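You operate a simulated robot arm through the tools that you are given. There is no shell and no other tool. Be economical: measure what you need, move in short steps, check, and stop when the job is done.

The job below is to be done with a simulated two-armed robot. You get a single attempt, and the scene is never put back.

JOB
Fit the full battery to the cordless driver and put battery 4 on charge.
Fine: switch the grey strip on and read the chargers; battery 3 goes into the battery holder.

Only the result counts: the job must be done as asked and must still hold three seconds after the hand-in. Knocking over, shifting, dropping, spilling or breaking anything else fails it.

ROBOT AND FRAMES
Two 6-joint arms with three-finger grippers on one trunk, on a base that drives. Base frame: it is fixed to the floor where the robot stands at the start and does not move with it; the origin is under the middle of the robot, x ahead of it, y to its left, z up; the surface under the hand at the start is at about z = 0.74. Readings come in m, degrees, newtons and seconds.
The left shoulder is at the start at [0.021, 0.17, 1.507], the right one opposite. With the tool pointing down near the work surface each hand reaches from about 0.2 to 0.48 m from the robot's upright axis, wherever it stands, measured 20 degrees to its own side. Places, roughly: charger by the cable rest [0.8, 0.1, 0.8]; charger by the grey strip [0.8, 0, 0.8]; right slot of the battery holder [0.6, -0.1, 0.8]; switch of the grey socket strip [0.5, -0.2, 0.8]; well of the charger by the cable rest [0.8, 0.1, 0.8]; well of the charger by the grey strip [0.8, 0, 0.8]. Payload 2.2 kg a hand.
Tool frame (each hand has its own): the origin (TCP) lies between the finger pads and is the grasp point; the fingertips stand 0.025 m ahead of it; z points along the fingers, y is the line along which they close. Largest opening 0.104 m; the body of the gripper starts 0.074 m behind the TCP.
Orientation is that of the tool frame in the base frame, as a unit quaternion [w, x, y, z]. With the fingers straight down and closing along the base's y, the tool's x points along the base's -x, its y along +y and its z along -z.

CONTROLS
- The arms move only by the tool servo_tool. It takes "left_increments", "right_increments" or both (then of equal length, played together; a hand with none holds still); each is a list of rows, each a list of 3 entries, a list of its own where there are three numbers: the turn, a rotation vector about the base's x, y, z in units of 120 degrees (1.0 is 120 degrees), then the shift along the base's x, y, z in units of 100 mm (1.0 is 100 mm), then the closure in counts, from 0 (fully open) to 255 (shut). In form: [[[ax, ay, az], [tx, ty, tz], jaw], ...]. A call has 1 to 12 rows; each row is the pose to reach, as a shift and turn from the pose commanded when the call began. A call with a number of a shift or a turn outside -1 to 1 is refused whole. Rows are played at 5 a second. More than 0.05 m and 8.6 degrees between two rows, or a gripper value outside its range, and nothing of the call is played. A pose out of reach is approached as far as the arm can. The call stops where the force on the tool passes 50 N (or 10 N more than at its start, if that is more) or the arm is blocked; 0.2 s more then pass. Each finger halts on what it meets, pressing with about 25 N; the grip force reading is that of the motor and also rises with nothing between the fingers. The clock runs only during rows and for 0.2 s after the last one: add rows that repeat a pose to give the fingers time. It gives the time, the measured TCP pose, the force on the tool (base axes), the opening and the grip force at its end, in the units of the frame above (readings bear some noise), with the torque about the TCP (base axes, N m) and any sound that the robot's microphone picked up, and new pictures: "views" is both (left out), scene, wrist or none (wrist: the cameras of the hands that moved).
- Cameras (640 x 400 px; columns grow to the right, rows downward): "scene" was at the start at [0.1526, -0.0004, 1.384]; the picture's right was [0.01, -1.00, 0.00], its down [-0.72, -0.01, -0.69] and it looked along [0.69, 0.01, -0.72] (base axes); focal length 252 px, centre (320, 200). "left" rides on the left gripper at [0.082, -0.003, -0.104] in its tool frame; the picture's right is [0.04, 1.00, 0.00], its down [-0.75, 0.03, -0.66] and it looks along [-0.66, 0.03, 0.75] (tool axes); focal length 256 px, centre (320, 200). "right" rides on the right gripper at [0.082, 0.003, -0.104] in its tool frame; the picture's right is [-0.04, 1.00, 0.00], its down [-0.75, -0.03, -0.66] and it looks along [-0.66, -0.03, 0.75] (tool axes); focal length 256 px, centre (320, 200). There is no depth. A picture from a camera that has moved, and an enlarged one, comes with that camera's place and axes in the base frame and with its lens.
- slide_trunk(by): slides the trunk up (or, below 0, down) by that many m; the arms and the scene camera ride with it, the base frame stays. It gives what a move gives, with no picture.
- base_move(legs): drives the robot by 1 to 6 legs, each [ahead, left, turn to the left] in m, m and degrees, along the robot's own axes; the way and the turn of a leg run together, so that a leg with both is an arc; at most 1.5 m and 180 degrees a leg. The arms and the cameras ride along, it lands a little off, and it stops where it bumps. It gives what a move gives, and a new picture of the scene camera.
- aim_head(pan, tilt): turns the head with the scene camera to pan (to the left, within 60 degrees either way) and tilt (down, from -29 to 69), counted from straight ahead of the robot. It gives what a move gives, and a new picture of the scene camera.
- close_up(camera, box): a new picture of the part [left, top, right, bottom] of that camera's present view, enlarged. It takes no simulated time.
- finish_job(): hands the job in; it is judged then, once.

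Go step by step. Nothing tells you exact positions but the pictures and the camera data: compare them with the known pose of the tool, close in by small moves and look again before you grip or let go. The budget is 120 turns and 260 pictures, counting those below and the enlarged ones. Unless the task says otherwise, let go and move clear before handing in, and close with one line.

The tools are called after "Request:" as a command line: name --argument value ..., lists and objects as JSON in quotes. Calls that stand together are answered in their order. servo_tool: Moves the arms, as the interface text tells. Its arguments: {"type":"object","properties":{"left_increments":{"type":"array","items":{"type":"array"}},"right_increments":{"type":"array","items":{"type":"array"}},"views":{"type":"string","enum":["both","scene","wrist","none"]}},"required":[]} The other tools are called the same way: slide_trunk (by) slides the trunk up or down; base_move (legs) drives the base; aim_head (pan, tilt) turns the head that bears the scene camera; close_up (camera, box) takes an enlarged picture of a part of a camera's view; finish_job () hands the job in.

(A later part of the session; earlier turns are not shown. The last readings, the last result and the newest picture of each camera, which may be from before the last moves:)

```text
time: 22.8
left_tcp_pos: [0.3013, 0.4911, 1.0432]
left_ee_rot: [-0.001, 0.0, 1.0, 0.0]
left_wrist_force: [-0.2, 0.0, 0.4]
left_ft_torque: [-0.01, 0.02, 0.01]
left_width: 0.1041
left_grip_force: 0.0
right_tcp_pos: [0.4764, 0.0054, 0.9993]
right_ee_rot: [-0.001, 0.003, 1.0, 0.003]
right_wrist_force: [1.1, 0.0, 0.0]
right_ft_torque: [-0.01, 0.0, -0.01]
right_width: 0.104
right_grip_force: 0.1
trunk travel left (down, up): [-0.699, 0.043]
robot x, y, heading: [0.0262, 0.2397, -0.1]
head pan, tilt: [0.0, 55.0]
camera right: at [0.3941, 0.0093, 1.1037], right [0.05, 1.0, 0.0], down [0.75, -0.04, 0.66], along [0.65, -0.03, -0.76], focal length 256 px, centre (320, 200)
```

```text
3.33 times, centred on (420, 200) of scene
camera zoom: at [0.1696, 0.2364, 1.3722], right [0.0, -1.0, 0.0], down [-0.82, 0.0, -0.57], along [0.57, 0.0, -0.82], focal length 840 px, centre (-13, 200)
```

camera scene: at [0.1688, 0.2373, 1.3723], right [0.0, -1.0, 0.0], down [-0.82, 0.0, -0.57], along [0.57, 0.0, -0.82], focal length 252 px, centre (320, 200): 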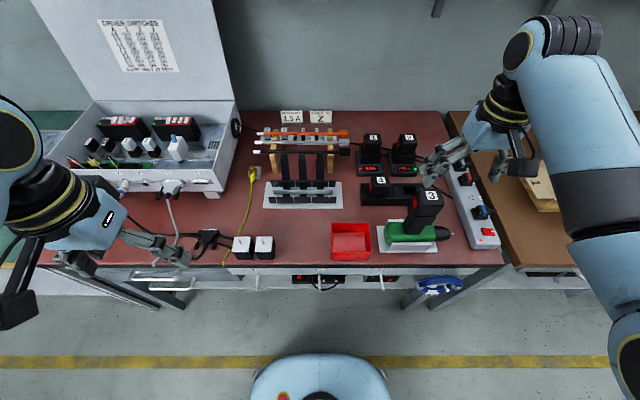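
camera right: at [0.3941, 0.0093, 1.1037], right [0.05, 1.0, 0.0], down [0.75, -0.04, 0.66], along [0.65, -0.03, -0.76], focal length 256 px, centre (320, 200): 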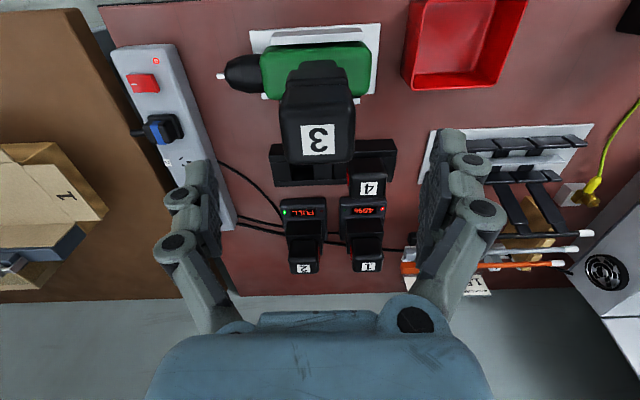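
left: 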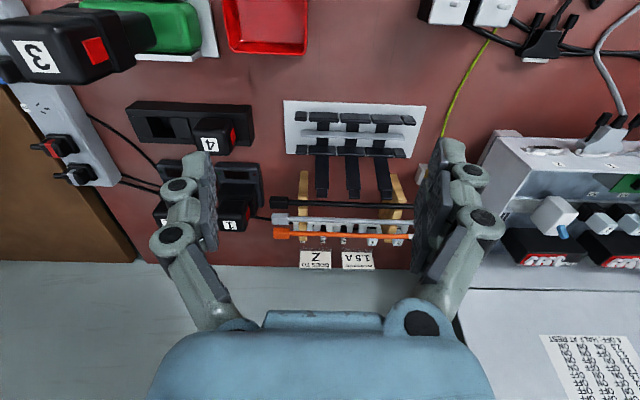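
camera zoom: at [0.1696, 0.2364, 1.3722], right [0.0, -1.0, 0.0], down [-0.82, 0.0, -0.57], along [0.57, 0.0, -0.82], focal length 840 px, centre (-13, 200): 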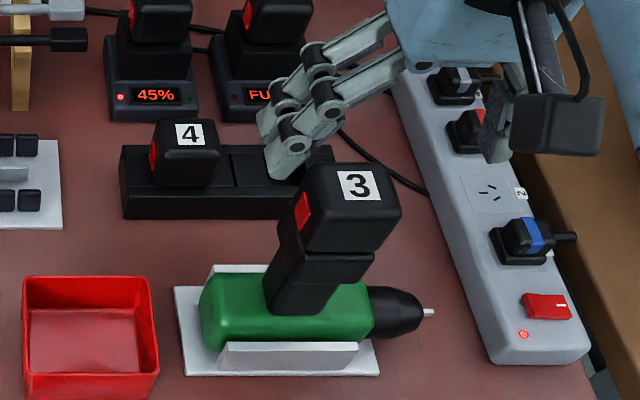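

Alignment is good. I descend to grasp height and close on the tabs.

Request:
servo_tool --right_increments '[[[0, 0, 0], [-0.04, -0.005, -0.3], 0], [[0, 0, 0], [-0.04, -0.005, -0.55], 0], [[0, 0, 0], [-0.04, -0.005, -0.69], 0], [[0, 0, 0], [-0.04, -0.005, -0.69], 0]]' --views "wrist"

Request:
close_up --camera "scene" --box '[380, 160, 470, 260]'

```text
time: 23.8
left_tcp_pos: [0.3016, 0.4913, 1.0413]
left_ee_rot: [0.0, -0.001, 1.0, 0.001]
left_wrist_force: [0.4, 0.4, 0.2]
left_ft_torque: [0.0, 0.01, 0.0]
left_width: 0.1043
left_grip_force: 0.1
right_tcp_pos: [0.4716, 0.005, 0.9302]
right_ee_rot: [-0.002, 0.003, 1.0, 0.002]
right_wrist_force: [0.2, 0.7, 0.2]
right_ft_torque: [-0.02, 0.0, -0.03]
right_width: 0.104
right_grip_force: 0.1
trunk travel left (down, up): [-0.699, 0.043]
robot x, y, heading: [0.0249, 0.2352, -0.2]
head pan, tilt: [0.0, 55.0]
camera right: at [0.3903, 0.0082, 1.0339], right [0.05, 1.0, 0.0], down [0.75, -0.04, 0.66], along [0.65, -0.03, -0.76], focal length 256 px, centre (320, 200)
```

right: 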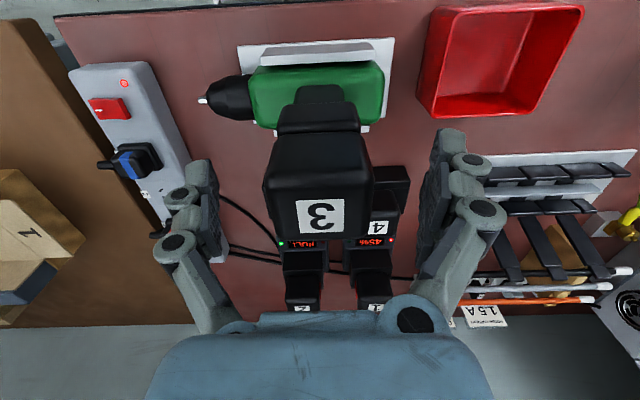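

```text
4.00 times, centred on (425, 210) of scene
camera zoom: at [0.1697, 0.2361, 1.3722], right [0.0, -1.0, 0.0], down [-0.82, 0.0, -0.57], along [0.57, 0.0, -0.82], focal length 1008 px, centre (-100, 160)
```

zoom: 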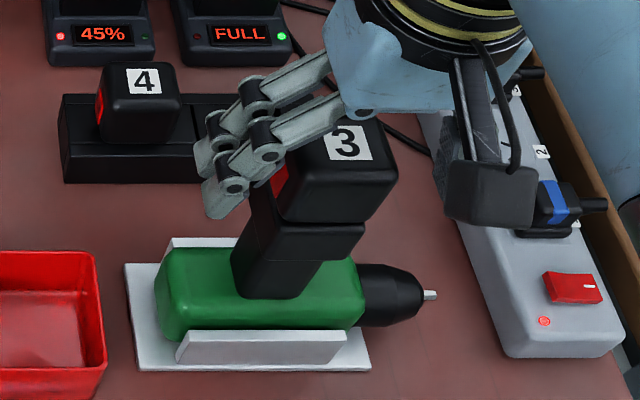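

Request:
servo_tool --right_increments '[[[0, 0, 0], [0, 0, 0], 80], [[0, 0, 0], [0, 0, 0], 160], [[0, 0, 0], [0, 0, 0], 255], [[0, 0, 0], [0, 0, 0], 255], [[0, 0, 0], [0, 0, 0], 255]]' --views "wrist"

Request:
close_up --camera "scene" --box '[380, 160, 470, 260]'

```text
time: 25.0
left_tcp_pos: [0.3017, 0.4917, 1.0416]
left_ee_rot: [-0.002, 0.0, 1.0, 0.0]
left_wrist_force: [-0.6, 0.3, -0.4]
left_ft_torque: [0.02, 0.03, 0.01]
left_width: 0.1038
left_grip_force: 0.0
right_tcp_pos: [0.4727, 0.0038, 0.93]
right_ee_rot: [-0.001, 0.004, 1.0, 0.003]
right_wrist_force: [-0.1, 1.2, -0.8]
right_ft_torque: [0.02, -0.01, 0.24]
right_width: 0.0506
right_grip_force: 25.6
trunk travel left (down, up): [-0.699, 0.043]
robot x, y, heading: [0.0263, 0.2336, -0.1]
head pan, tilt: [0.0, 55.0]
camera right: at [0.3903, 0.0082, 1.034], right [0.05, 1.0, 0.0], down [0.75, -0.04, 0.66], along [0.65, -0.03, -0.76], focal length 256 px, centre (320, 200)
```

right: 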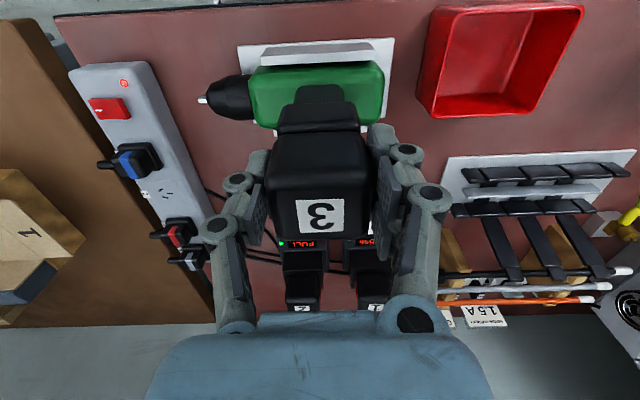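

```text
4.00 times, centred on (425, 210) of scene
camera zoom: at [0.1698, 0.2361, 1.3722], right [0.0, -1.0, 0.0], down [-0.82, 0.0, -0.57], along [0.57, 0.0, -0.82], focal length 1008 px, centre (-100, 160)
```

zoom: 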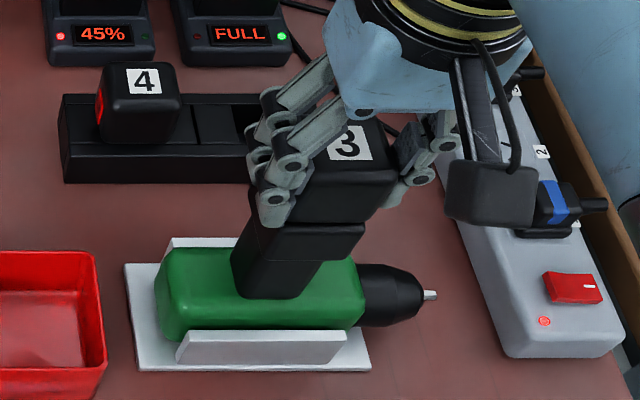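

Gripped at 0.0506 m width. I pull gently upward and watch the force.

Request:
servo_tool --right_increments '[[[0, 0, 0], [0, 0, 0.05], 255], [[0, 0, 0], [0, 0, 0.1], 255], [[0, 0, 0], [0, 0, 0.16], 255], [[0, 0, 0], [0, 0, 0.22], 255], [[0, 0, 0], [0, 0, 0.3], 255]]' --views "wrist"

Request:
close_up --camera "scene" --box '[380, 160, 470, 260]'

```text
time: 26.2
left_tcp_pos: [0.3024, 0.4916, 1.0428]
left_ee_rot: [-0.001, 0.0, 1.0, 0.0]
left_wrist_force: [-0.2, -0.2, -0.1]
left_ft_torque: [-0.01, 0.02, 0.0]
left_width: 0.1041
left_grip_force: 0.0
right_tcp_pos: [0.4718, 0.0051, 0.9609]
right_ee_rot: [0.0, 0.003, 1.0, 0.003]
right_wrist_force: [0.5, 0.8, -1.0]
right_ft_torque: [0.02, 0.02, 0.03]
right_width: 0.051
right_grip_force: 25.1
trunk travel left (down, up): [-0.699, 0.043]
robot x, y, heading: [0.0228, 0.2362, -0.2]
head pan, tilt: [0.0, 55.0]
camera right: at [0.3898, 0.008, 1.0647], right [0.05, 1.0, 0.0], down [0.75, -0.04, 0.66], along [0.65, -0.03, -0.76], focal length 256 px, centre (320, 200)
```

right: 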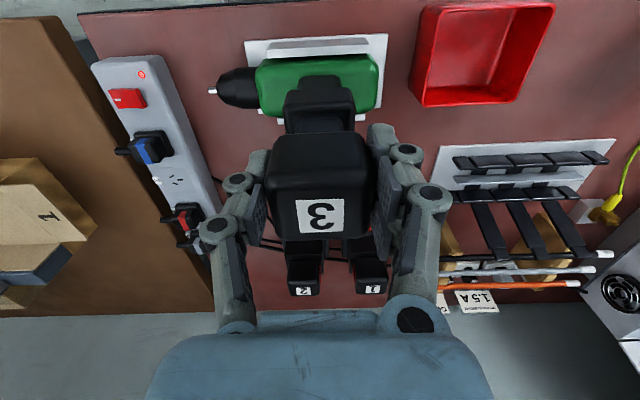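

```text
4.00 times, centred on (425, 210) of scene
camera zoom: at [0.1699, 0.236, 1.3722], right [0.0, -1.0, 0.0], down [-0.82, 0.0, -0.57], along [0.57, 0.0, -0.82], focal length 1008 px, centre (-100, 160)
```

zoom: 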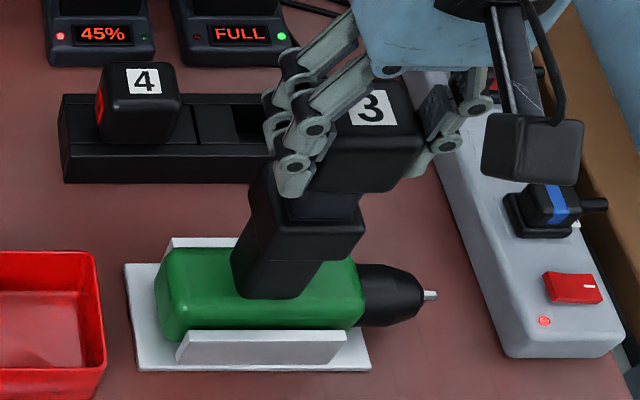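

Battery 3 is free. I lift it clear and move it toward the holder's right slot.

Request:
servo_tool --right_increments '[[[0, 0, 0], [0, 0, 0.25], 255], [[0, 0, 0], [0.1, 0, 0.5], 255], [[0, 0, 0], [0.3, -0.1, 0.6], 255], [[0, 0, 0], [0.6, -0.4, 0.6], 255], [[0, 0, 0], [0.8, -0.7, 0.6], 255], [[0, 0, 0], [1, -0.8, 0.6], 255], [[0, 0, 0], [1, -0.8, 0.6], 255]]'

Request:
close_up --camera "scene" --box '[350, 120, 470, 240]'

```text
time: 27.8
left_tcp_pos: [0.3017, 0.4913, 1.0413]
left_ee_rot: [0.0, 0.0, 1.0, 0.0]
left_wrist_force: [-0.1, 0.4, 0.2]
left_ft_torque: [0.04, 0.01, -0.01]
left_width: 0.1039
left_grip_force: 0.1
right_tcp_pos: [0.5704, -0.0772, 1.0201]
right_ee_rot: [0.0, 0.004, 1.0, 0.003]
right_wrist_force: [0.9, 0.0, -1.8]
right_ft_torque: [0.0, -0.01, -0.01]
right_width: 0.0505
right_grip_force: 25.0
trunk travel left (down, up): [-0.699, 0.043]
robot x, y, heading: [0.0283, 0.241, -0.4]
head pan, tilt: [0.0, 55.0]
camera scene: at [0.1695, 0.2357, 1.3722], right [0.0, -1.0, 0.0], down [-0.82, 0.0, -0.57], along [0.57, 0.0, -0.82], focal length 252 px, centre (320, 200)
camera right: at [0.4889, -0.072, 1.1242], right [0.05, 1.0, 0.0], down [0.75, -0.04, 0.66], along [0.66, -0.03, -0.76], focal length 256 px, centre (320, 200)
```

scene: 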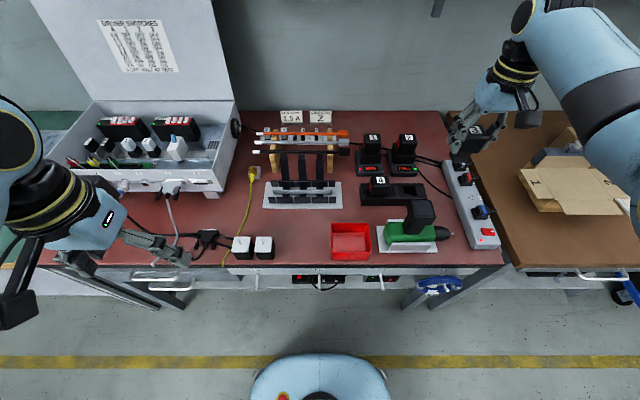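
right: 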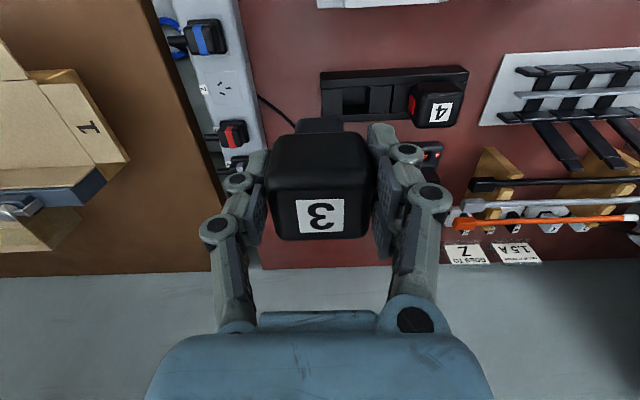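

```text
3.33 times, centred on (410, 180) of scene
camera zoom: at [0.1695, 0.2357, 1.3722], right [0.0, -1.0, 0.0], down [-0.82, 0.0, -0.57], along [0.57, 0.0, -0.82], focal length 840 px, centre (20, 267)
```

zoom: 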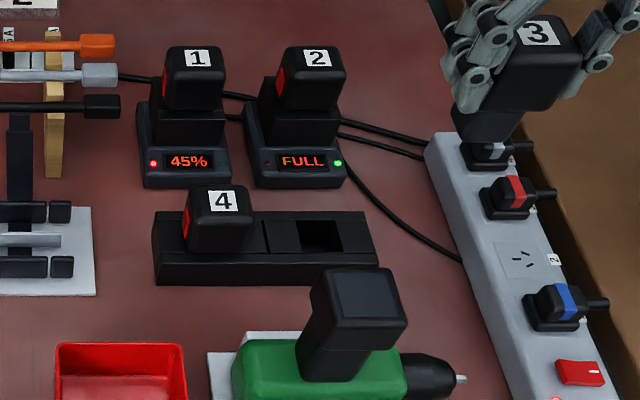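

Battery 3 is held with its stem visible below. I zoom in to locate the hole of the holder's right slot.

Request:
close_up --camera "right" --box '[260, 50, 480, 180]'

Request:
close_up --camera "scene" --box '[350, 160, 430, 220]'

Request:
close_up --camera "scene" --box '[440, 110, 520, 170]'

```text
2.91 times, centred on (370, 115) of right
camera zoom: at [0.4889, -0.072, 1.1242], right [0.05, 1.0, 0.0], down [0.75, -0.04, 0.66], along [0.66, -0.03, -0.76], focal length 745 px, centre (174, 447)
```

zoom: 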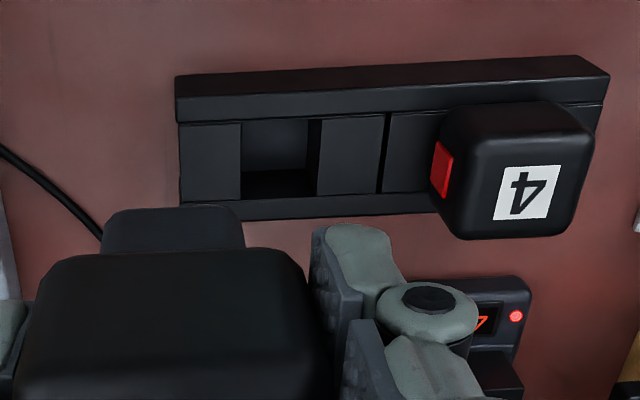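

```text
6.67 times, centred on (390, 190) of scene
camera zoom: at [0.1695, 0.2357, 1.3722], right [0.0, -1.0, 0.0], down [-0.82, 0.0, -0.57], along [0.57, 0.0, -0.82], focal length 1680 px, centre (-147, 267)
```

zoom: 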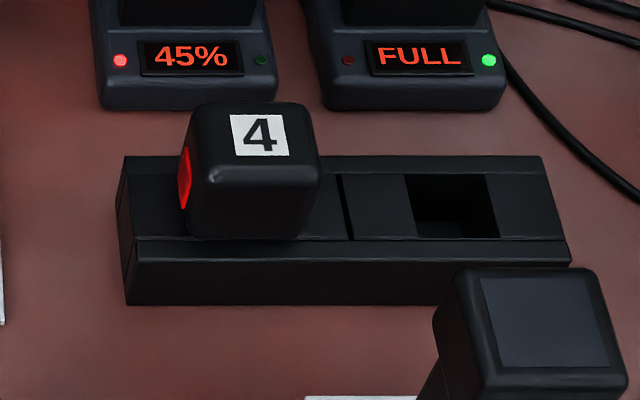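

```text
6.67 times, centred on (480, 140) of scene
camera zoom: at [0.1695, 0.2357, 1.3722], right [0.0, -1.0, 0.0], down [-0.82, 0.0, -0.57], along [0.57, 0.0, -0.82], focal length 1680 px, centre (-747, 600)
```

zoom: 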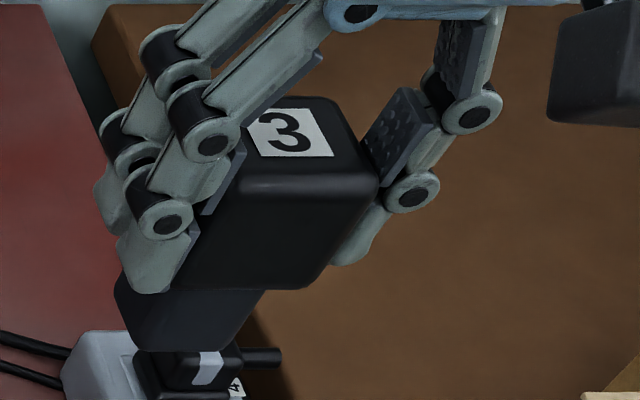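

The right slot hole is at about [0.6155, -0.029, 0.778]. I drive 0.1 m ahead to have better reach, then position the battery above it.

Request:
base_move --legs '[[0.09, 0, 0]]'

Request:
servo_tool --right_increments '[[[0, 0, 0], [-0.2, 0.2, -0.1], 255], [[0, 0, 0], [-0.45, 0.45, -0.4], 255], [[0, 0, 0], [-0.45, 0.45, -0.8], 255], [[0, 0, 0], [-0.45, 0.45, -1], 255], [[0, 0, 0], [-0.45, 0.45, -1], 255]]'

```text
time: 28.9
left_tcp_pos: [0.3931, 0.4917, 1.0412]
left_ee_rot: [-0.001, 0.0, 1.0, 0.0]
left_wrist_force: [0.4, 0.3, 0.9]
left_ft_torque: [0.01, 0.02, -0.02]
left_width: 0.1038
left_grip_force: 0.1
right_tcp_pos: [0.6617, -0.0772, 1.0192]
right_ee_rot: [-0.002, 0.004, 1.0, 0.003]
right_wrist_force: [0.5, 0.1, -2.3]
right_ft_torque: [0.0, 0.05, 0.0]
right_width: 0.0507
right_grip_force: 25.4
trunk travel left (down, up): [-0.699, 0.043]
robot x, y, heading: [0.116, 0.2355, -0.0]
head pan, tilt: [0.0, 55.0]
camera scene: at [0.261, 0.2358, 1.372], right [0.0, -1.0, 0.0], down [-0.82, 0.0, -0.57], along [0.57, 0.0, -0.82], focal length 252 px, centre (320, 200)
```

scene: 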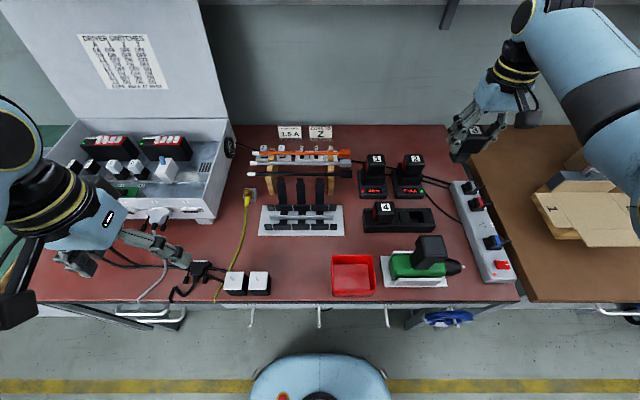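

```text
time: 30.1
left_tcp_pos: [0.3919, 0.4909, 1.0408]
left_ee_rot: [-0.001, 0.0, 1.0, 0.0]
left_wrist_force: [-0.4, -0.5, 0.4]
left_ft_torque: [0.02, -0.04, -0.01]
left_width: 0.104
left_grip_force: 0.1
right_tcp_pos: [0.6155, -0.0306, 0.9193]
right_ee_rot: [-0.001, 0.004, 1.0, 0.003]
right_wrist_force: [0.1, 0.2, -1.8]
right_ft_torque: [0.01, 0.03, 0.0]
right_width: 0.051
right_grip_force: 25.0
trunk travel left (down, up): [-0.699, 0.043]
robot x, y, heading: [0.1185, 0.2361, -0.3]
head pan, tilt: [0.0, 55.0]
camera scene: at [0.2596, 0.2358, 1.3722], right [0.0, -1.0, 0.0], down [-0.82, 0.0, -0.57], along [0.57, 0.0, -0.82], focal length 252 px, centre (320, 200)
camera right: at [0.5329, -0.0267, 1.0242], right [0.05, 1.0, 0.0], down [0.75, -0.04, 0.66], along [0.65, -0.03, -0.76], focal length 256 px, centre (320, 200)
```

scene: 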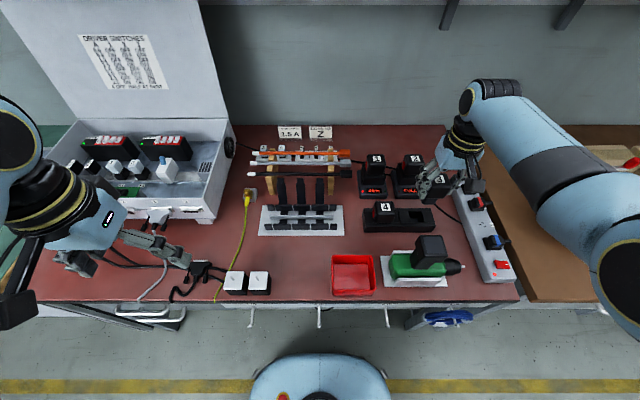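
right: 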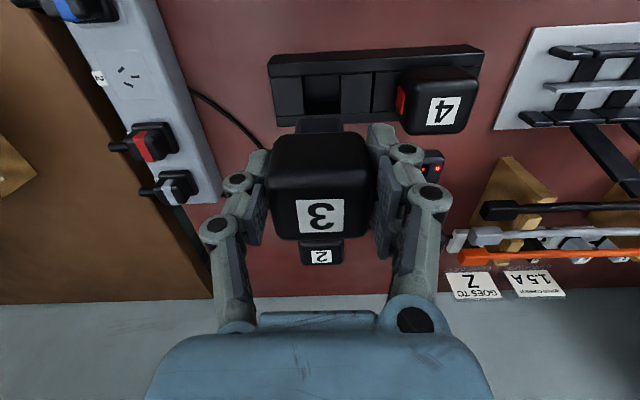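

Request:
close_up --camera "right" --box '[260, 40, 400, 150]'

Request:
close_up --camera "scene" --box '[360, 160, 480, 240]'

```text
3.64 times, centred on (330, 95) of right
camera zoom: at [0.5329, -0.0267, 1.0242], right [0.05, 1.0, 0.0], down [0.75, -0.04, 0.66], along [0.65, -0.03, -0.76], focal length 931 px, centre (284, 582)
```

zoom: 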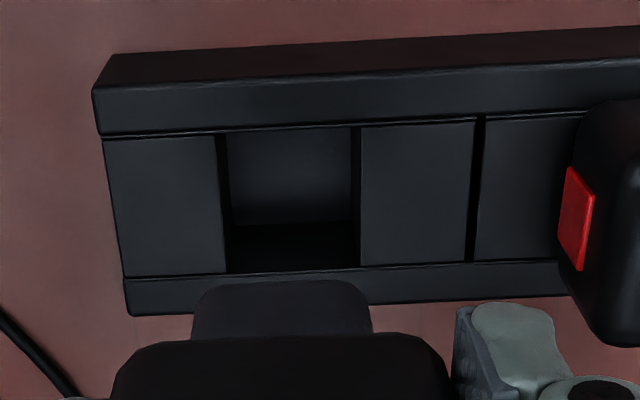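

```text
5.00 times, centred on (420, 200) of scene
camera zoom: at [0.2596, 0.2358, 1.3722], right [0.0, -1.0, 0.0], down [-0.82, 0.0, -0.57], along [0.57, 0.0, -0.82], focal length 1260 px, centre (-180, 200)
```

zoom: 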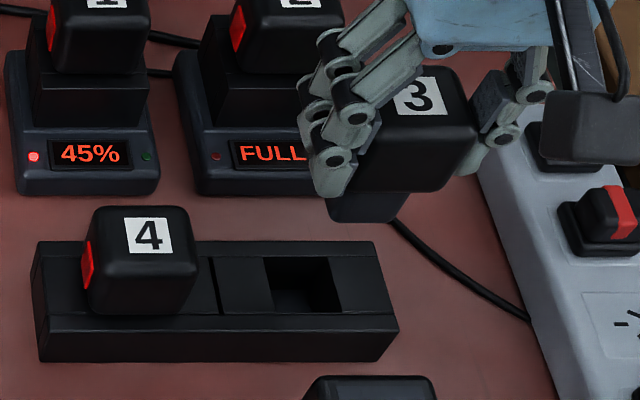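

Stem and hole line up within a millimetre or so. I lower to just above the hole, then insert slowly.

Request:
servo_tool --right_increments '[[[0, 0, 0], [0, 0.01, -0.4], 255], [[0, 0, 0], [0, 0.01, -0.78], 255], [[0, 0, 0], [0, 0.01, -0.82], 255], [[0, 0, 0], [0, 0.01, -0.86], 255], [[0, 0, 0], [0, 0.01, -0.9], 255], [[0, 0, 0], [0, 0.01, -0.94], 255]]' --views "wrist"

Request:
close_up --camera "scene" --box '[360, 160, 480, 240]'

```text
time: 31.5
left_tcp_pos: [0.3916, 0.4921, 1.042]
left_ee_rot: [0.0, 0.0, 1.0, 0.001]
left_wrist_force: [0.2, -0.3, -1.0]
left_ft_torque: [-0.06, 0.0, -0.01]
left_width: 0.104
left_grip_force: 0.0
right_tcp_pos: [0.6087, -0.0293, 0.8311]
right_ee_rot: [0.0, 0.004, 1.0, 0.002]
right_wrist_force: [2.0, -0.2, 12.5]
right_ft_torque: [0.03, -0.51, -0.01]
right_width: 0.0508
right_grip_force: 25.3
right hand out of reach, approached as far as the arm can: row 4, 5, 6
trunk travel left (down, up): [-0.699, 0.043]
robot x, y, heading: [0.1152, 0.2382, 0.3]
head pan, tilt: [0.0, 55.0]
camera right: at [0.5265, -0.0249, 0.936], right [0.05, 1.0, 0.0], down [0.75, -0.04, 0.66], along [0.66, -0.03, -0.75], focal length 256 px, centre (320, 200)
```

right: 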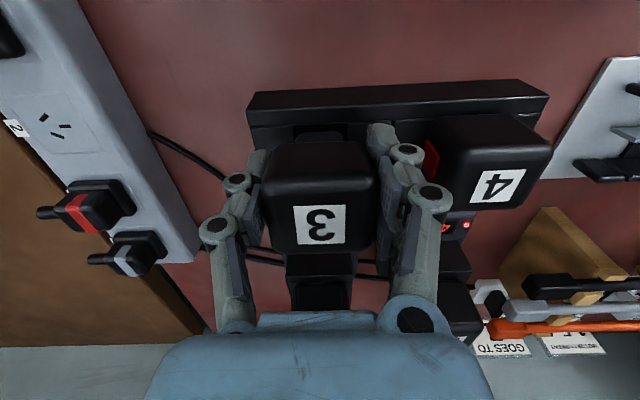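

```text
5.00 times, centred on (420, 200) of scene
camera zoom: at [0.2588, 0.2363, 1.3723], right [0.0, -1.0, 0.0], down [-0.82, 0.0, -0.57], along [0.57, 0.0, -0.82], focal length 1260 px, centre (-180, 200)
```

zoom: 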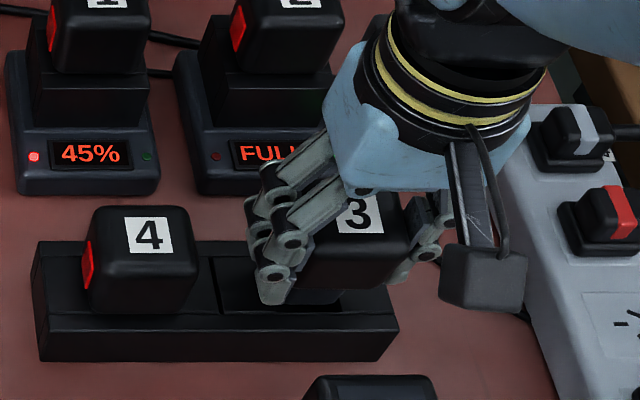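

Reach ran out at this height and the stem sits just at the edge. I back up and lower the trunk a little to gain reach.

Request:
servo_tool --right_increments '[[[0, 0, 0], [0, 0, 0.3], 255], [[0, 0, 0], [0, 0, 0.6], 255], [[0, 0, 0], [0.05, 0, 1.0], 255], [[0, 0, 0], [0.05, 0, 1.0], 255]]' --views "none"

Request:
slide_trunk --by -0.07

```text
time: 32.5
left_tcp_pos: [0.3927, 0.4917, 1.042]
left_ee_rot: [-0.001, 0.001, 1.0, 0.0]
left_wrist_force: [0.2, 0.4, 0.0]
left_ft_torque: [-0.06, -0.01, -0.03]
left_width: 0.104
left_grip_force: 0.0
right_tcp_pos: [0.6136, -0.0291, 0.9324]
right_ee_rot: [0.0, 0.003, 1.0, 0.004]
right_wrist_force: [-0.4, 0.5, -1.8]
right_ft_torque: [0.01, 0.02, 0.02]
right_width: 0.0509
right_grip_force: 24.8
trunk travel left (down, up): [-0.699, 0.043]
robot x, y, heading: [0.1168, 0.2374, 0.1]
head pan, tilt: [0.0, 55.0]
```

```text
time: 33.6
left_tcp_pos: [0.3917, 0.4916, 0.9722]
left_ee_rot: [0.0, 0.001, 1.0, 0.001]
left_wrist_force: [-0.4, 0.6, -0.4]
left_ft_torque: [-0.01, 0.01, -0.01]
left_width: 0.1039
left_grip_force: 0.1
right_tcp_pos: [0.6142, -0.0281, 0.862]
right_ee_rot: [-0.001, 0.004, 1.0, 0.003]
right_wrist_force: [0.3, -0.3, -1.4]
right_ft_torque: [-0.01, 0.05, -0.01]
right_width: 0.0511
right_grip_force: 24.7
trunk travel left (down, up): [-0.629, 0.113]
robot x, y, heading: [0.1154, 0.2378, -0.3]
head pan, tilt: [0.0, 55.0]
```

Request:
close_up --camera "right" --box '[240, 50, 400, 250]'

Request:
close_up --camera "scene" --box '[370, 160, 470, 240]'

```text
2.00 times, centred on (320, 150) of right
camera zoom: at [0.5321, -0.0252, 0.9663], right [0.05, 1.0, 0.0], down [0.75, -0.04, 0.66], along [0.65, -0.03, -0.76], focal length 512 px, centre (320, 300)
```

zoom: 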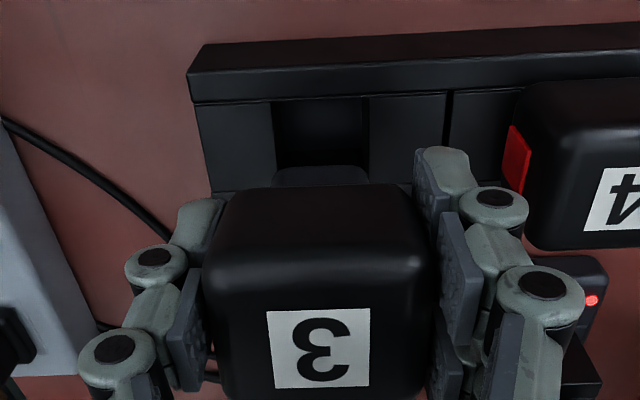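

```text
5.00 times, centred on (420, 200) of scene
camera zoom: at [0.2596, 0.2358, 1.3021], right [0.0, -1.0, 0.0], down [-0.82, 0.0, -0.57], along [0.57, 0.0, -0.82], focal length 1260 px, centre (-180, 200)
```

zoom: 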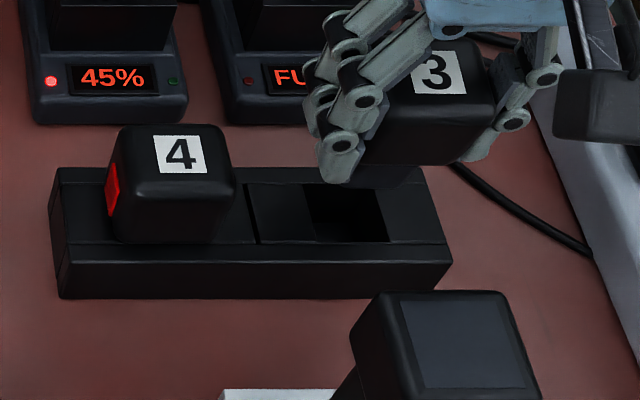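

Request:
close_up --camera "scene" --box '[420, 155, 480, 205]'

Request:
close_up --camera "left" --box '[0, 0, 320, 200]'

```text
8.00 times, centred on (450, 180) of scene
camera zoom: at [0.2596, 0.2358, 1.3021], right [0.0, -1.0, 0.0], down [-0.82, 0.0, -0.57], along [0.57, 0.0, -0.82], focal length 2016 px, centre (-720, 360)
```

zoom: 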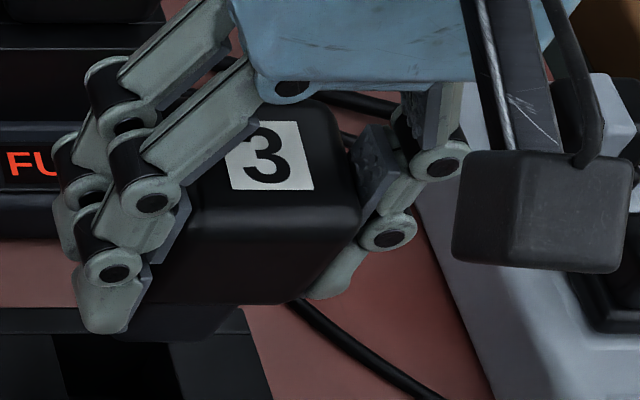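

```text
2.00 times, centred on (160, 100) of left
camera zoom: at [0.3093, 0.4894, 1.0776], right [-0.04, 1.0, 0.0], down [0.75, 0.03, 0.66], along [0.66, 0.03, -0.76], focal length 512 px, centre (640, 400)
```

zoom: 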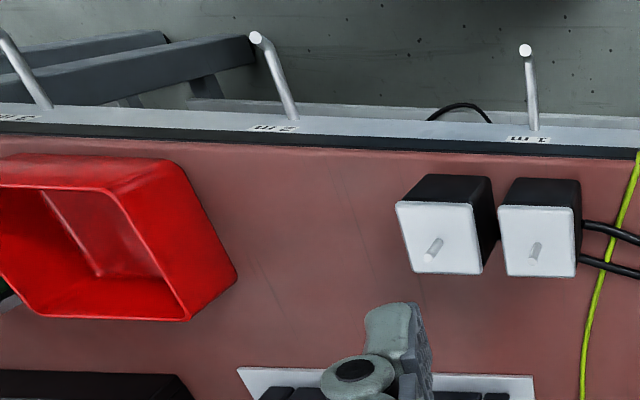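

The battery slipped up ~9 mm and pitched ~8° in the grip on that touch. I turn the tool about y to make the stem vertical again and look.

Request:
servo_tool --right_increments '[[[0, 0.03, 0], [0, 0, 0.05], 255], [[0, 0.06, 0], [0, 0, 0.1], 255], [[0, 0.06, 0], [0, 0, 0.1], 255]]' --views "wrist"

Request:
close_up --camera "scene" --box '[420, 145, 480, 195]'

Request:
close_up --camera "right" --box '[240, 50, 400, 250]'

```text
time: 34.4
left_tcp_pos: [0.3905, 0.4924, 0.972]
left_ee_rot: [-0.001, 0.001, 1.0, 0.0]
left_wrist_force: [-0.9, -0.9, -0.3]
left_ft_torque: [-0.01, -0.03, -0.04]
left_width: 0.1039
left_grip_force: 0.0
right_tcp_pos: [0.6138, -0.0294, 0.8714]
right_ee_rot: [-0.064, 0.004, 0.998, 0.002]
right_wrist_force: [0.4, -0.1, -1.8]
right_ft_torque: [-0.02, 0.0, 0.01]
right_width: 0.0508
right_grip_force: 25.4
trunk travel left (down, up): [-0.629, 0.113]
robot x, y, heading: [0.117, 0.2388, -0.2]
head pan, tilt: [0.0, 55.0]
camera right: at [0.5456, -0.0253, 0.9856], right [0.05, 1.0, 0.0], down [0.83, -0.04, 0.55], along [0.55, -0.03, -0.83], focal length 256 px, centre (320, 200)
```

right: 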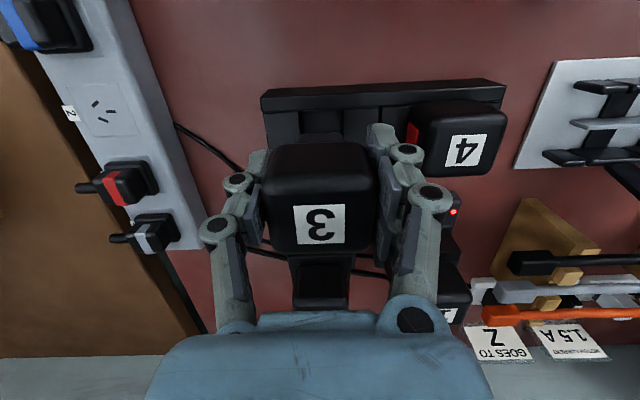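

```text
8.00 times, centred on (450, 170) of scene
camera zoom: at [0.2596, 0.2358, 1.302], right [0.0, -1.0, 0.0], down [-0.82, 0.0, -0.57], along [0.57, 0.0, -0.82], focal length 2016 px, centre (-720, 440)
```

zoom: 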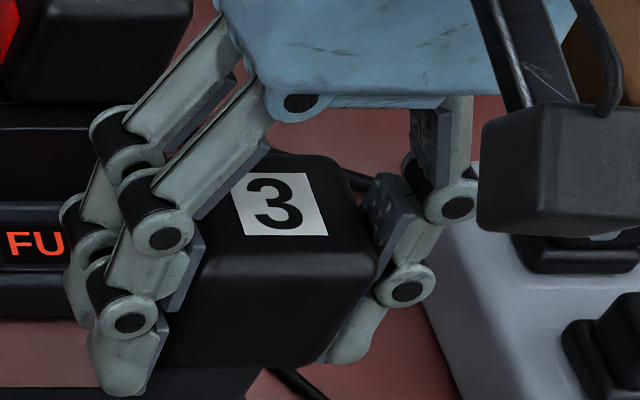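

```text
2.00 times, centred on (320, 150) of right
camera zoom: at [0.5456, -0.0253, 0.9856], right [0.05, 1.0, 0.0], down [0.83, -0.04, 0.55], along [0.55, -0.03, -0.83], focal length 512 px, centre (320, 300)
```

zoom: 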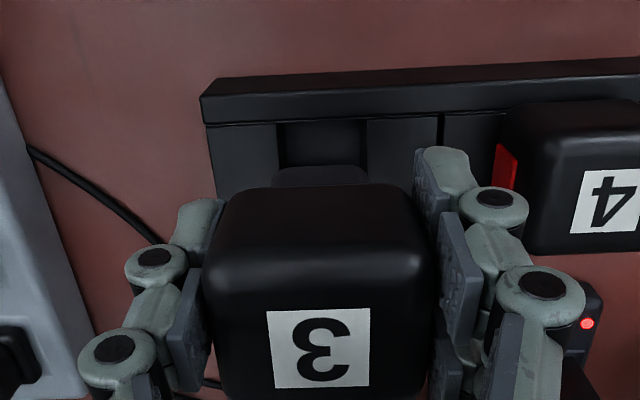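

Request:
close_up --camera "scene" --box '[400, 165, 470, 225]'

```text
6.67 times, centred on (435, 195) of scene
camera zoom: at [0.2596, 0.2358, 1.302], right [0.0, -1.0, 0.0], down [-0.82, 0.0, -0.57], along [0.57, 0.0, -0.82], focal length 1680 px, centre (-447, 233)
```

zoom: 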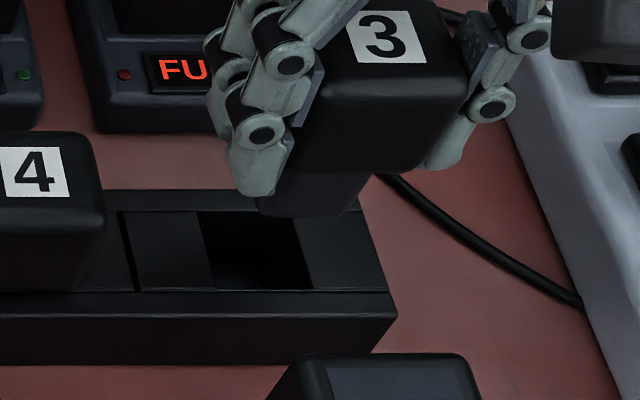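

The stem is vertical again and lined up (front edge x≈0.600, y≈-0.028). Inserting slowly.

Request:
servo_tool --right_increments '[[[0, 0, 0], [0.01, 0, -0.25], 255], [[0, 0, 0], [0.01, 0, -0.4], 255], [[0, 0, 0], [0.01, 0, -0.45], 255], [[0, 0, 0], [0.01, 0, -0.5], 255], [[0, 0, 0], [0.01, 0, -0.55], 255], [[0, 0, 0], [0.01, 0, -0.55], 255]]' --views "wrist"

Request:
close_up --camera "scene" --box '[390, 165, 460, 225]'

```text
time: 35.8
left_tcp_pos: [0.3904, 0.4923, 0.971]
left_ee_rot: [0.0, 0.002, 1.0, 0.0]
left_wrist_force: [-0.8, 0.5, -0.2]
left_ft_torque: [-0.02, -0.01, 0.03]
left_width: 0.1041
left_grip_force: 0.0
right_tcp_pos: [0.6131, -0.0285, 0.8163]
right_ee_rot: [-0.063, 0.004, 0.998, 0.002]
right_wrist_force: [-4.6, 0.5, 16.1]
right_ft_torque: [0.04, -0.16, -0.02]
right_width: 0.0498
right_grip_force: 25.0
trunk travel left (down, up): [-0.629, 0.113]
robot x, y, heading: [0.1184, 0.2369, 0.1]
head pan, tilt: [0.0, 55.0]
camera right: at [0.5452, -0.0247, 0.9312], right [0.05, 1.0, 0.0], down [0.83, -0.04, 0.56], along [0.56, -0.03, -0.83], focal length 256 px, centre (320, 200)
```

right: 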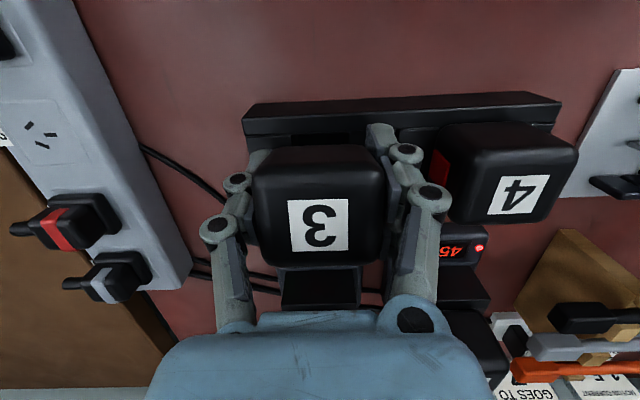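

```text
6.67 times, centred on (425, 195) of scene
camera zoom: at [0.2578, 0.2366, 1.3023], right [0.0, -1.0, 0.0], down [-0.82, 0.0, -0.57], along [0.57, 0.0, -0.82], focal length 1680 px, centre (-380, 233)
```

zoom: 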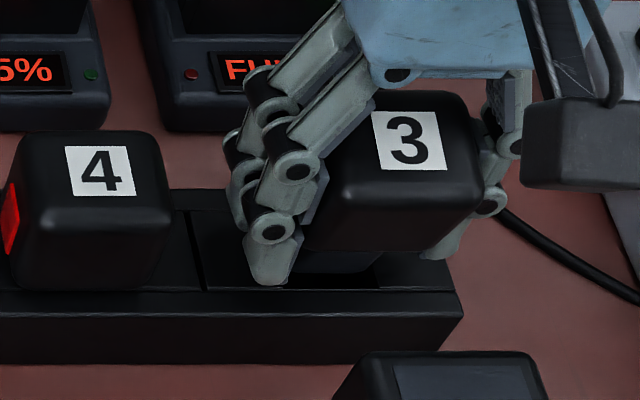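

The stem has caught the rear rim (about 5 mm too far back) and slid up in the grip. I lift slightly, shift −x, and look.

Request:
servo_tool --right_increments '[[[0, 0, 0], [0, 0, 0.08], 255], [[0, 0, 0], [-0.055, 0, 0.08], 255], [[0, 0, 0], [-0.055, 0, 0.08], 255]]' --views "wrist"

Request:
close_up --camera "scene" --box '[390, 165, 460, 225]'

Request:
close_up --camera "right" --box '[230, 80, 400, 270]'

```text
time: 36.6
left_tcp_pos: [0.3904, 0.492, 0.9719]
left_ee_rot: [-0.001, 0.0, 1.0, 0.0]
left_wrist_force: [0.1, 0.3, 0.3]
left_ft_torque: [-0.01, -0.02, 0.01]
left_width: 0.1041
left_grip_force: 0.1
right_tcp_pos: [0.609, -0.029, 0.8228]
right_ee_rot: [-0.063, 0.004, 0.998, 0.002]
right_wrist_force: [0.2, -0.1, -2.0]
right_ft_torque: [0.04, -0.03, -0.02]
right_width: 0.0501
right_grip_force: 25.2
trunk travel left (down, up): [-0.629, 0.113]
robot x, y, heading: [0.1175, 0.2376, -0.0]
head pan, tilt: [0.0, 55.0]
camera right: at [0.5414, -0.0256, 0.938], right [0.05, 1.0, 0.0], down [0.83, -0.04, 0.55], along [0.55, -0.03, -0.83], focal length 256 px, centre (320, 200)
```

right: 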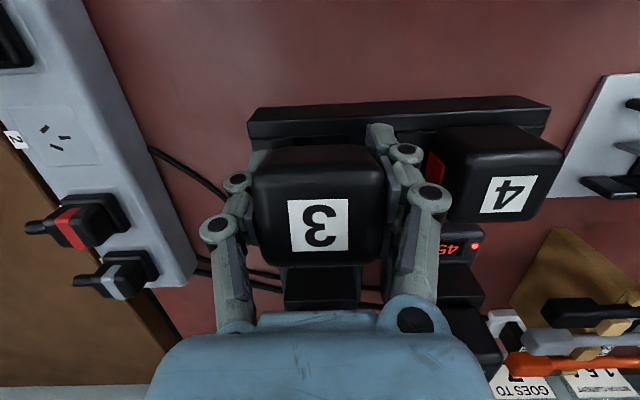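

```text
6.67 times, centred on (425, 195) of scene
camera zoom: at [0.2601, 0.2358, 1.302], right [0.0, -1.0, 0.0], down [-0.82, 0.0, -0.57], along [0.57, 0.0, -0.82], focal length 1680 px, centre (-380, 233)
```

zoom: 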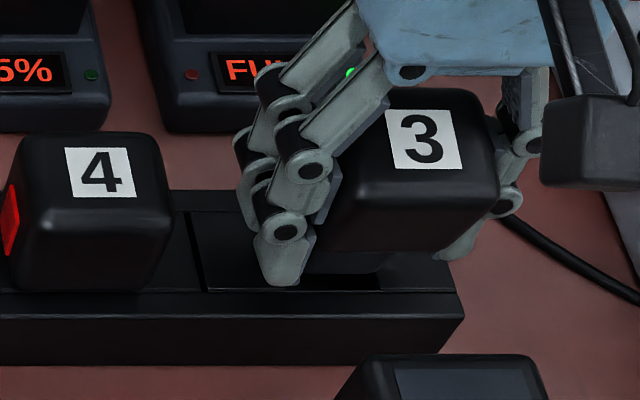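

```text
2.11 times, centred on (315, 175) of right
camera zoom: at [0.5414, -0.0256, 0.938], right [0.05, 1.0, 0.0], down [0.83, -0.04, 0.55], along [0.55, -0.03, -0.83], focal length 539 px, centre (330, 253)
```

zoom: 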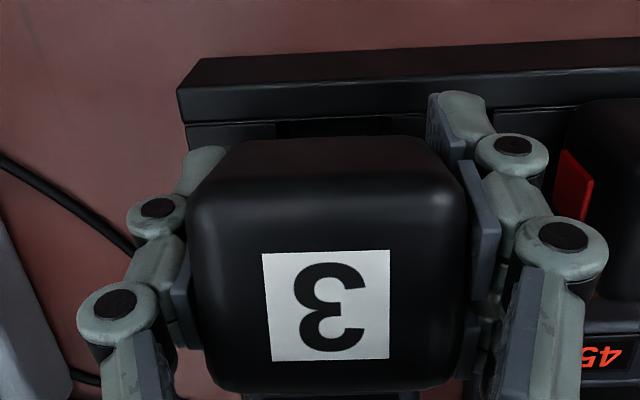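

The battery has pitched about 10° more in the grip. I lift a little, rotate the tool further to bring the stem vertical, and measure.

Request:
servo_tool --right_increments '[[[0, 0.03, 0], [0, 0, 0.1], 255], [[0, 0.06, 0], [0, 0, 0.2], 255], [[0, 0.083, 0], [0, 0, 0.2], 255], [[0, 0.083, 0], [0, 0, 0.2], 255]]' --views "wrist"

Request:
close_up --camera "scene" --box '[390, 155, 460, 215]'

Request:
close_up --camera "right" --box '[230, 80, 400, 270]'

```text
time: 37.6
left_tcp_pos: [0.3917, 0.4922, 0.9719]
left_ee_rot: [0.0, 0.0, 1.0, 0.001]
left_wrist_force: [-0.5, -0.4, 0.1]
left_ft_torque: [-0.03, -0.02, 0.01]
left_width: 0.1042
left_grip_force: 0.1
right_tcp_pos: [0.6085, -0.0294, 0.844]
right_ee_rot: [-0.15, 0.004, 0.989, 0.002]
right_wrist_force: [0.8, 0.6, -1.6]
right_ft_torque: [0.01, 0.02, -0.04]
right_width: 0.0498
right_grip_force: 25.1
trunk travel left (down, up): [-0.629, 0.113]
robot x, y, heading: [0.1143, 0.2356, -0.1]
head pan, tilt: [0.0, 55.0]
camera right: at [0.5614, -0.0253, 0.9688], right [0.05, 1.0, -0.01], down [0.91, -0.04, 0.4], along [0.4, -0.03, -0.91], focal length 256 px, centre (320, 200)
```

right: 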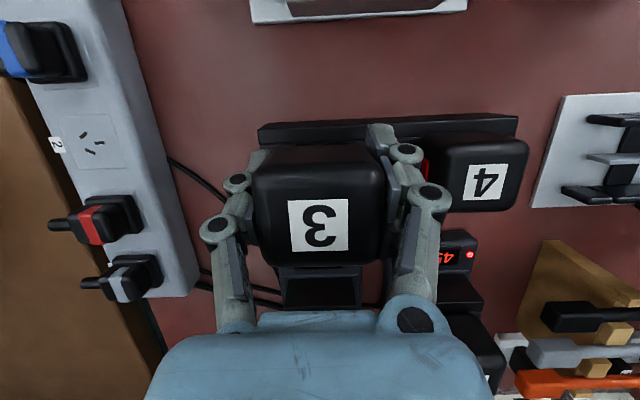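

```text
6.67 times, centred on (425, 185) of scene
camera zoom: at [0.2592, 0.2356, 1.3021], right [0.0, -1.0, 0.0], down [-0.82, 0.0, -0.57], along [0.57, 0.0, -0.82], focal length 1680 px, centre (-380, 300)
```

zoom: 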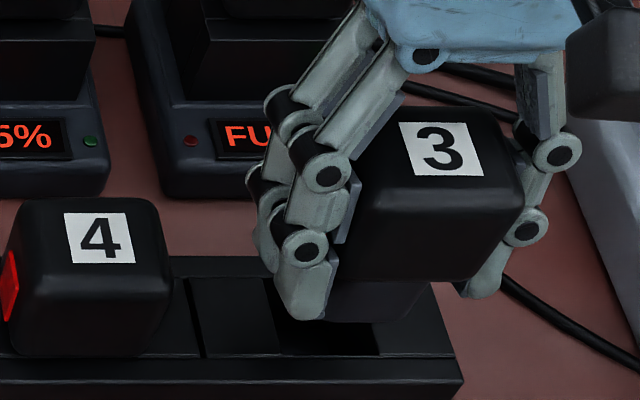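

```text
2.11 times, centred on (315, 175) of right
camera zoom: at [0.5614, -0.0253, 0.9688], right [0.05, 1.0, -0.01], down [0.91, -0.04, 0.4], along [0.4, -0.03, -0.91], focal length 539 px, centre (330, 253)
```

zoom: 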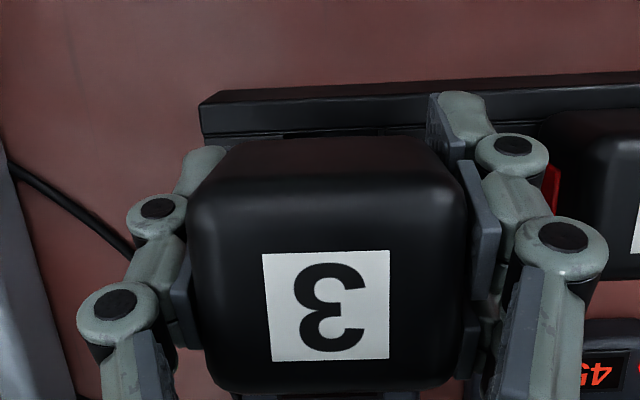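

Stem is near vertical now. I shift +x about 9 mm and lower until the stem is just above the hole, then compare directly.

Request:
servo_tool --right_increments '[[[0, 0, 0], [0.09, 0, 0], 255], [[0, 0, 0], [0.09, 0, -0.15], 255], [[0, 0, 0], [0.09, 0, -0.24], 255], [[0, 0, 0], [0.09, 0, -0.24], 255]]' --views "none"

Request:
close_up --camera "scene" --box '[390, 160, 460, 220]'

Request:
close_up --camera "right" --box '[230, 80, 400, 270]'

```text
time: 38.6
left_tcp_pos: [0.3917, 0.4921, 0.9724]
left_ee_rot: [0.0, 0.002, 1.0, 0.0]
left_wrist_force: [-0.7, 0.3, -0.1]
left_ft_torque: [0.01, -0.03, 0.04]
left_width: 0.1039
left_grip_force: 0.0
right_tcp_pos: [0.603, -0.0291, 0.8356]
right_ee_rot: [-0.15, 0.005, 0.989, 0.002]
right_wrist_force: [-0.3, 0.0, -2.5]
right_ft_torque: [0.03, 0.03, -0.01]
right_width: 0.0501
right_grip_force: 24.9
right hand out of reach, approached as far as the arm can: row 1, 2, 3, 4
trunk travel left (down, up): [-0.629, 0.113]
robot x, y, heading: [0.1108, 0.2368, -0.0]
head pan, tilt: [0.0, 55.0]
```

```text
6.67 times, centred on (425, 190) of scene
camera zoom: at [0.2596, 0.2358, 1.302], right [0.0, -1.0, 0.0], down [-0.82, 0.0, -0.57], along [0.57, 0.0, -0.82], focal length 1680 px, centre (-380, 267)
```

zoom: 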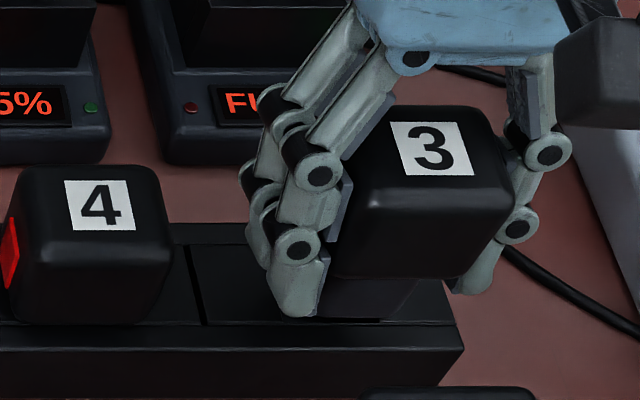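

```text
2.11 times, centred on (315, 175) of right
camera zoom: at [0.5552, -0.024, 0.9599], right [0.05, 1.0, -0.01], down [0.91, -0.04, 0.4], along [0.4, -0.03, -0.91], focal length 539 px, centre (330, 253)
```

zoom: 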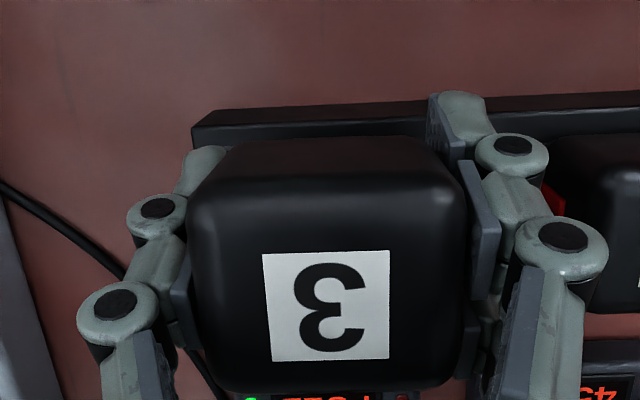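

Reach limit again, so I raise the hand and drive the base 6 cm forward.

Request:
servo_tool --right_increments '[[[0, 0, 0], [0, 0, 0.3], 255], [[0, 0, 0], [-0.1, 0, 0.6], 255], [[0, 0, 0], [-0.2, 0, 0.7], 255]]' --views "none"

Request:
base_move --legs '[[0.07, 0, 0]]'

```text
time: 39.4
left_tcp_pos: [0.3917, 0.4901, 0.9715]
left_ee_rot: [0.0, 0.0, 1.0, 0.0]
left_wrist_force: [-0.9, -0.6, 0.2]
left_ft_torque: [-0.01, 0.01, 0.03]
left_width: 0.104
left_grip_force: 0.1
right_tcp_pos: [0.5825, -0.0291, 0.9059]
right_ee_rot: [-0.15, 0.003, 0.989, 0.002]
right_wrist_force: [0.0, -0.3, -1.7]
right_ft_torque: [0.01, 0.02, -0.04]
right_width: 0.0498
right_grip_force: 25.0
trunk travel left (down, up): [-0.629, 0.113]
robot x, y, heading: [0.1153, 0.2342, 0.2]
head pan, tilt: [0.0, 55.0]
```

```text
time: 40.4
left_tcp_pos: [0.4644, 0.4917, 0.9725]
left_ee_rot: [-0.002, 0.001, 1.0, 0.0]
left_wrist_force: [1.4, 0.8, -0.2]
left_ft_torque: [-0.02, 0.04, 0.0]
left_width: 0.1039
left_grip_force: 0.1
right_tcp_pos: [0.6537, -0.0284, 0.9049]
right_ee_rot: [-0.151, 0.004, 0.989, 0.001]
right_wrist_force: [0.5, -0.5, -2.1]
right_ft_torque: [0.01, 0.05, 0.0]
right_width: 0.05
right_grip_force: 24.9
trunk travel left (down, up): [-0.629, 0.113]
robot x, y, heading: [0.1853, 0.2373, -0.0]
head pan, tilt: [0.0, 55.0]
camera scene: at [0.332, 0.2357, 1.3018], right [0.0, -1.0, 0.0], down [-0.82, 0.0, -0.57], along [0.57, 0.0, -0.82], focal length 252 px, centre (320, 200)
```

scene: 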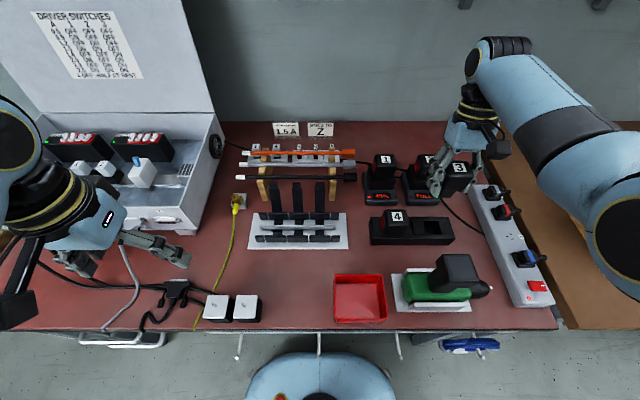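

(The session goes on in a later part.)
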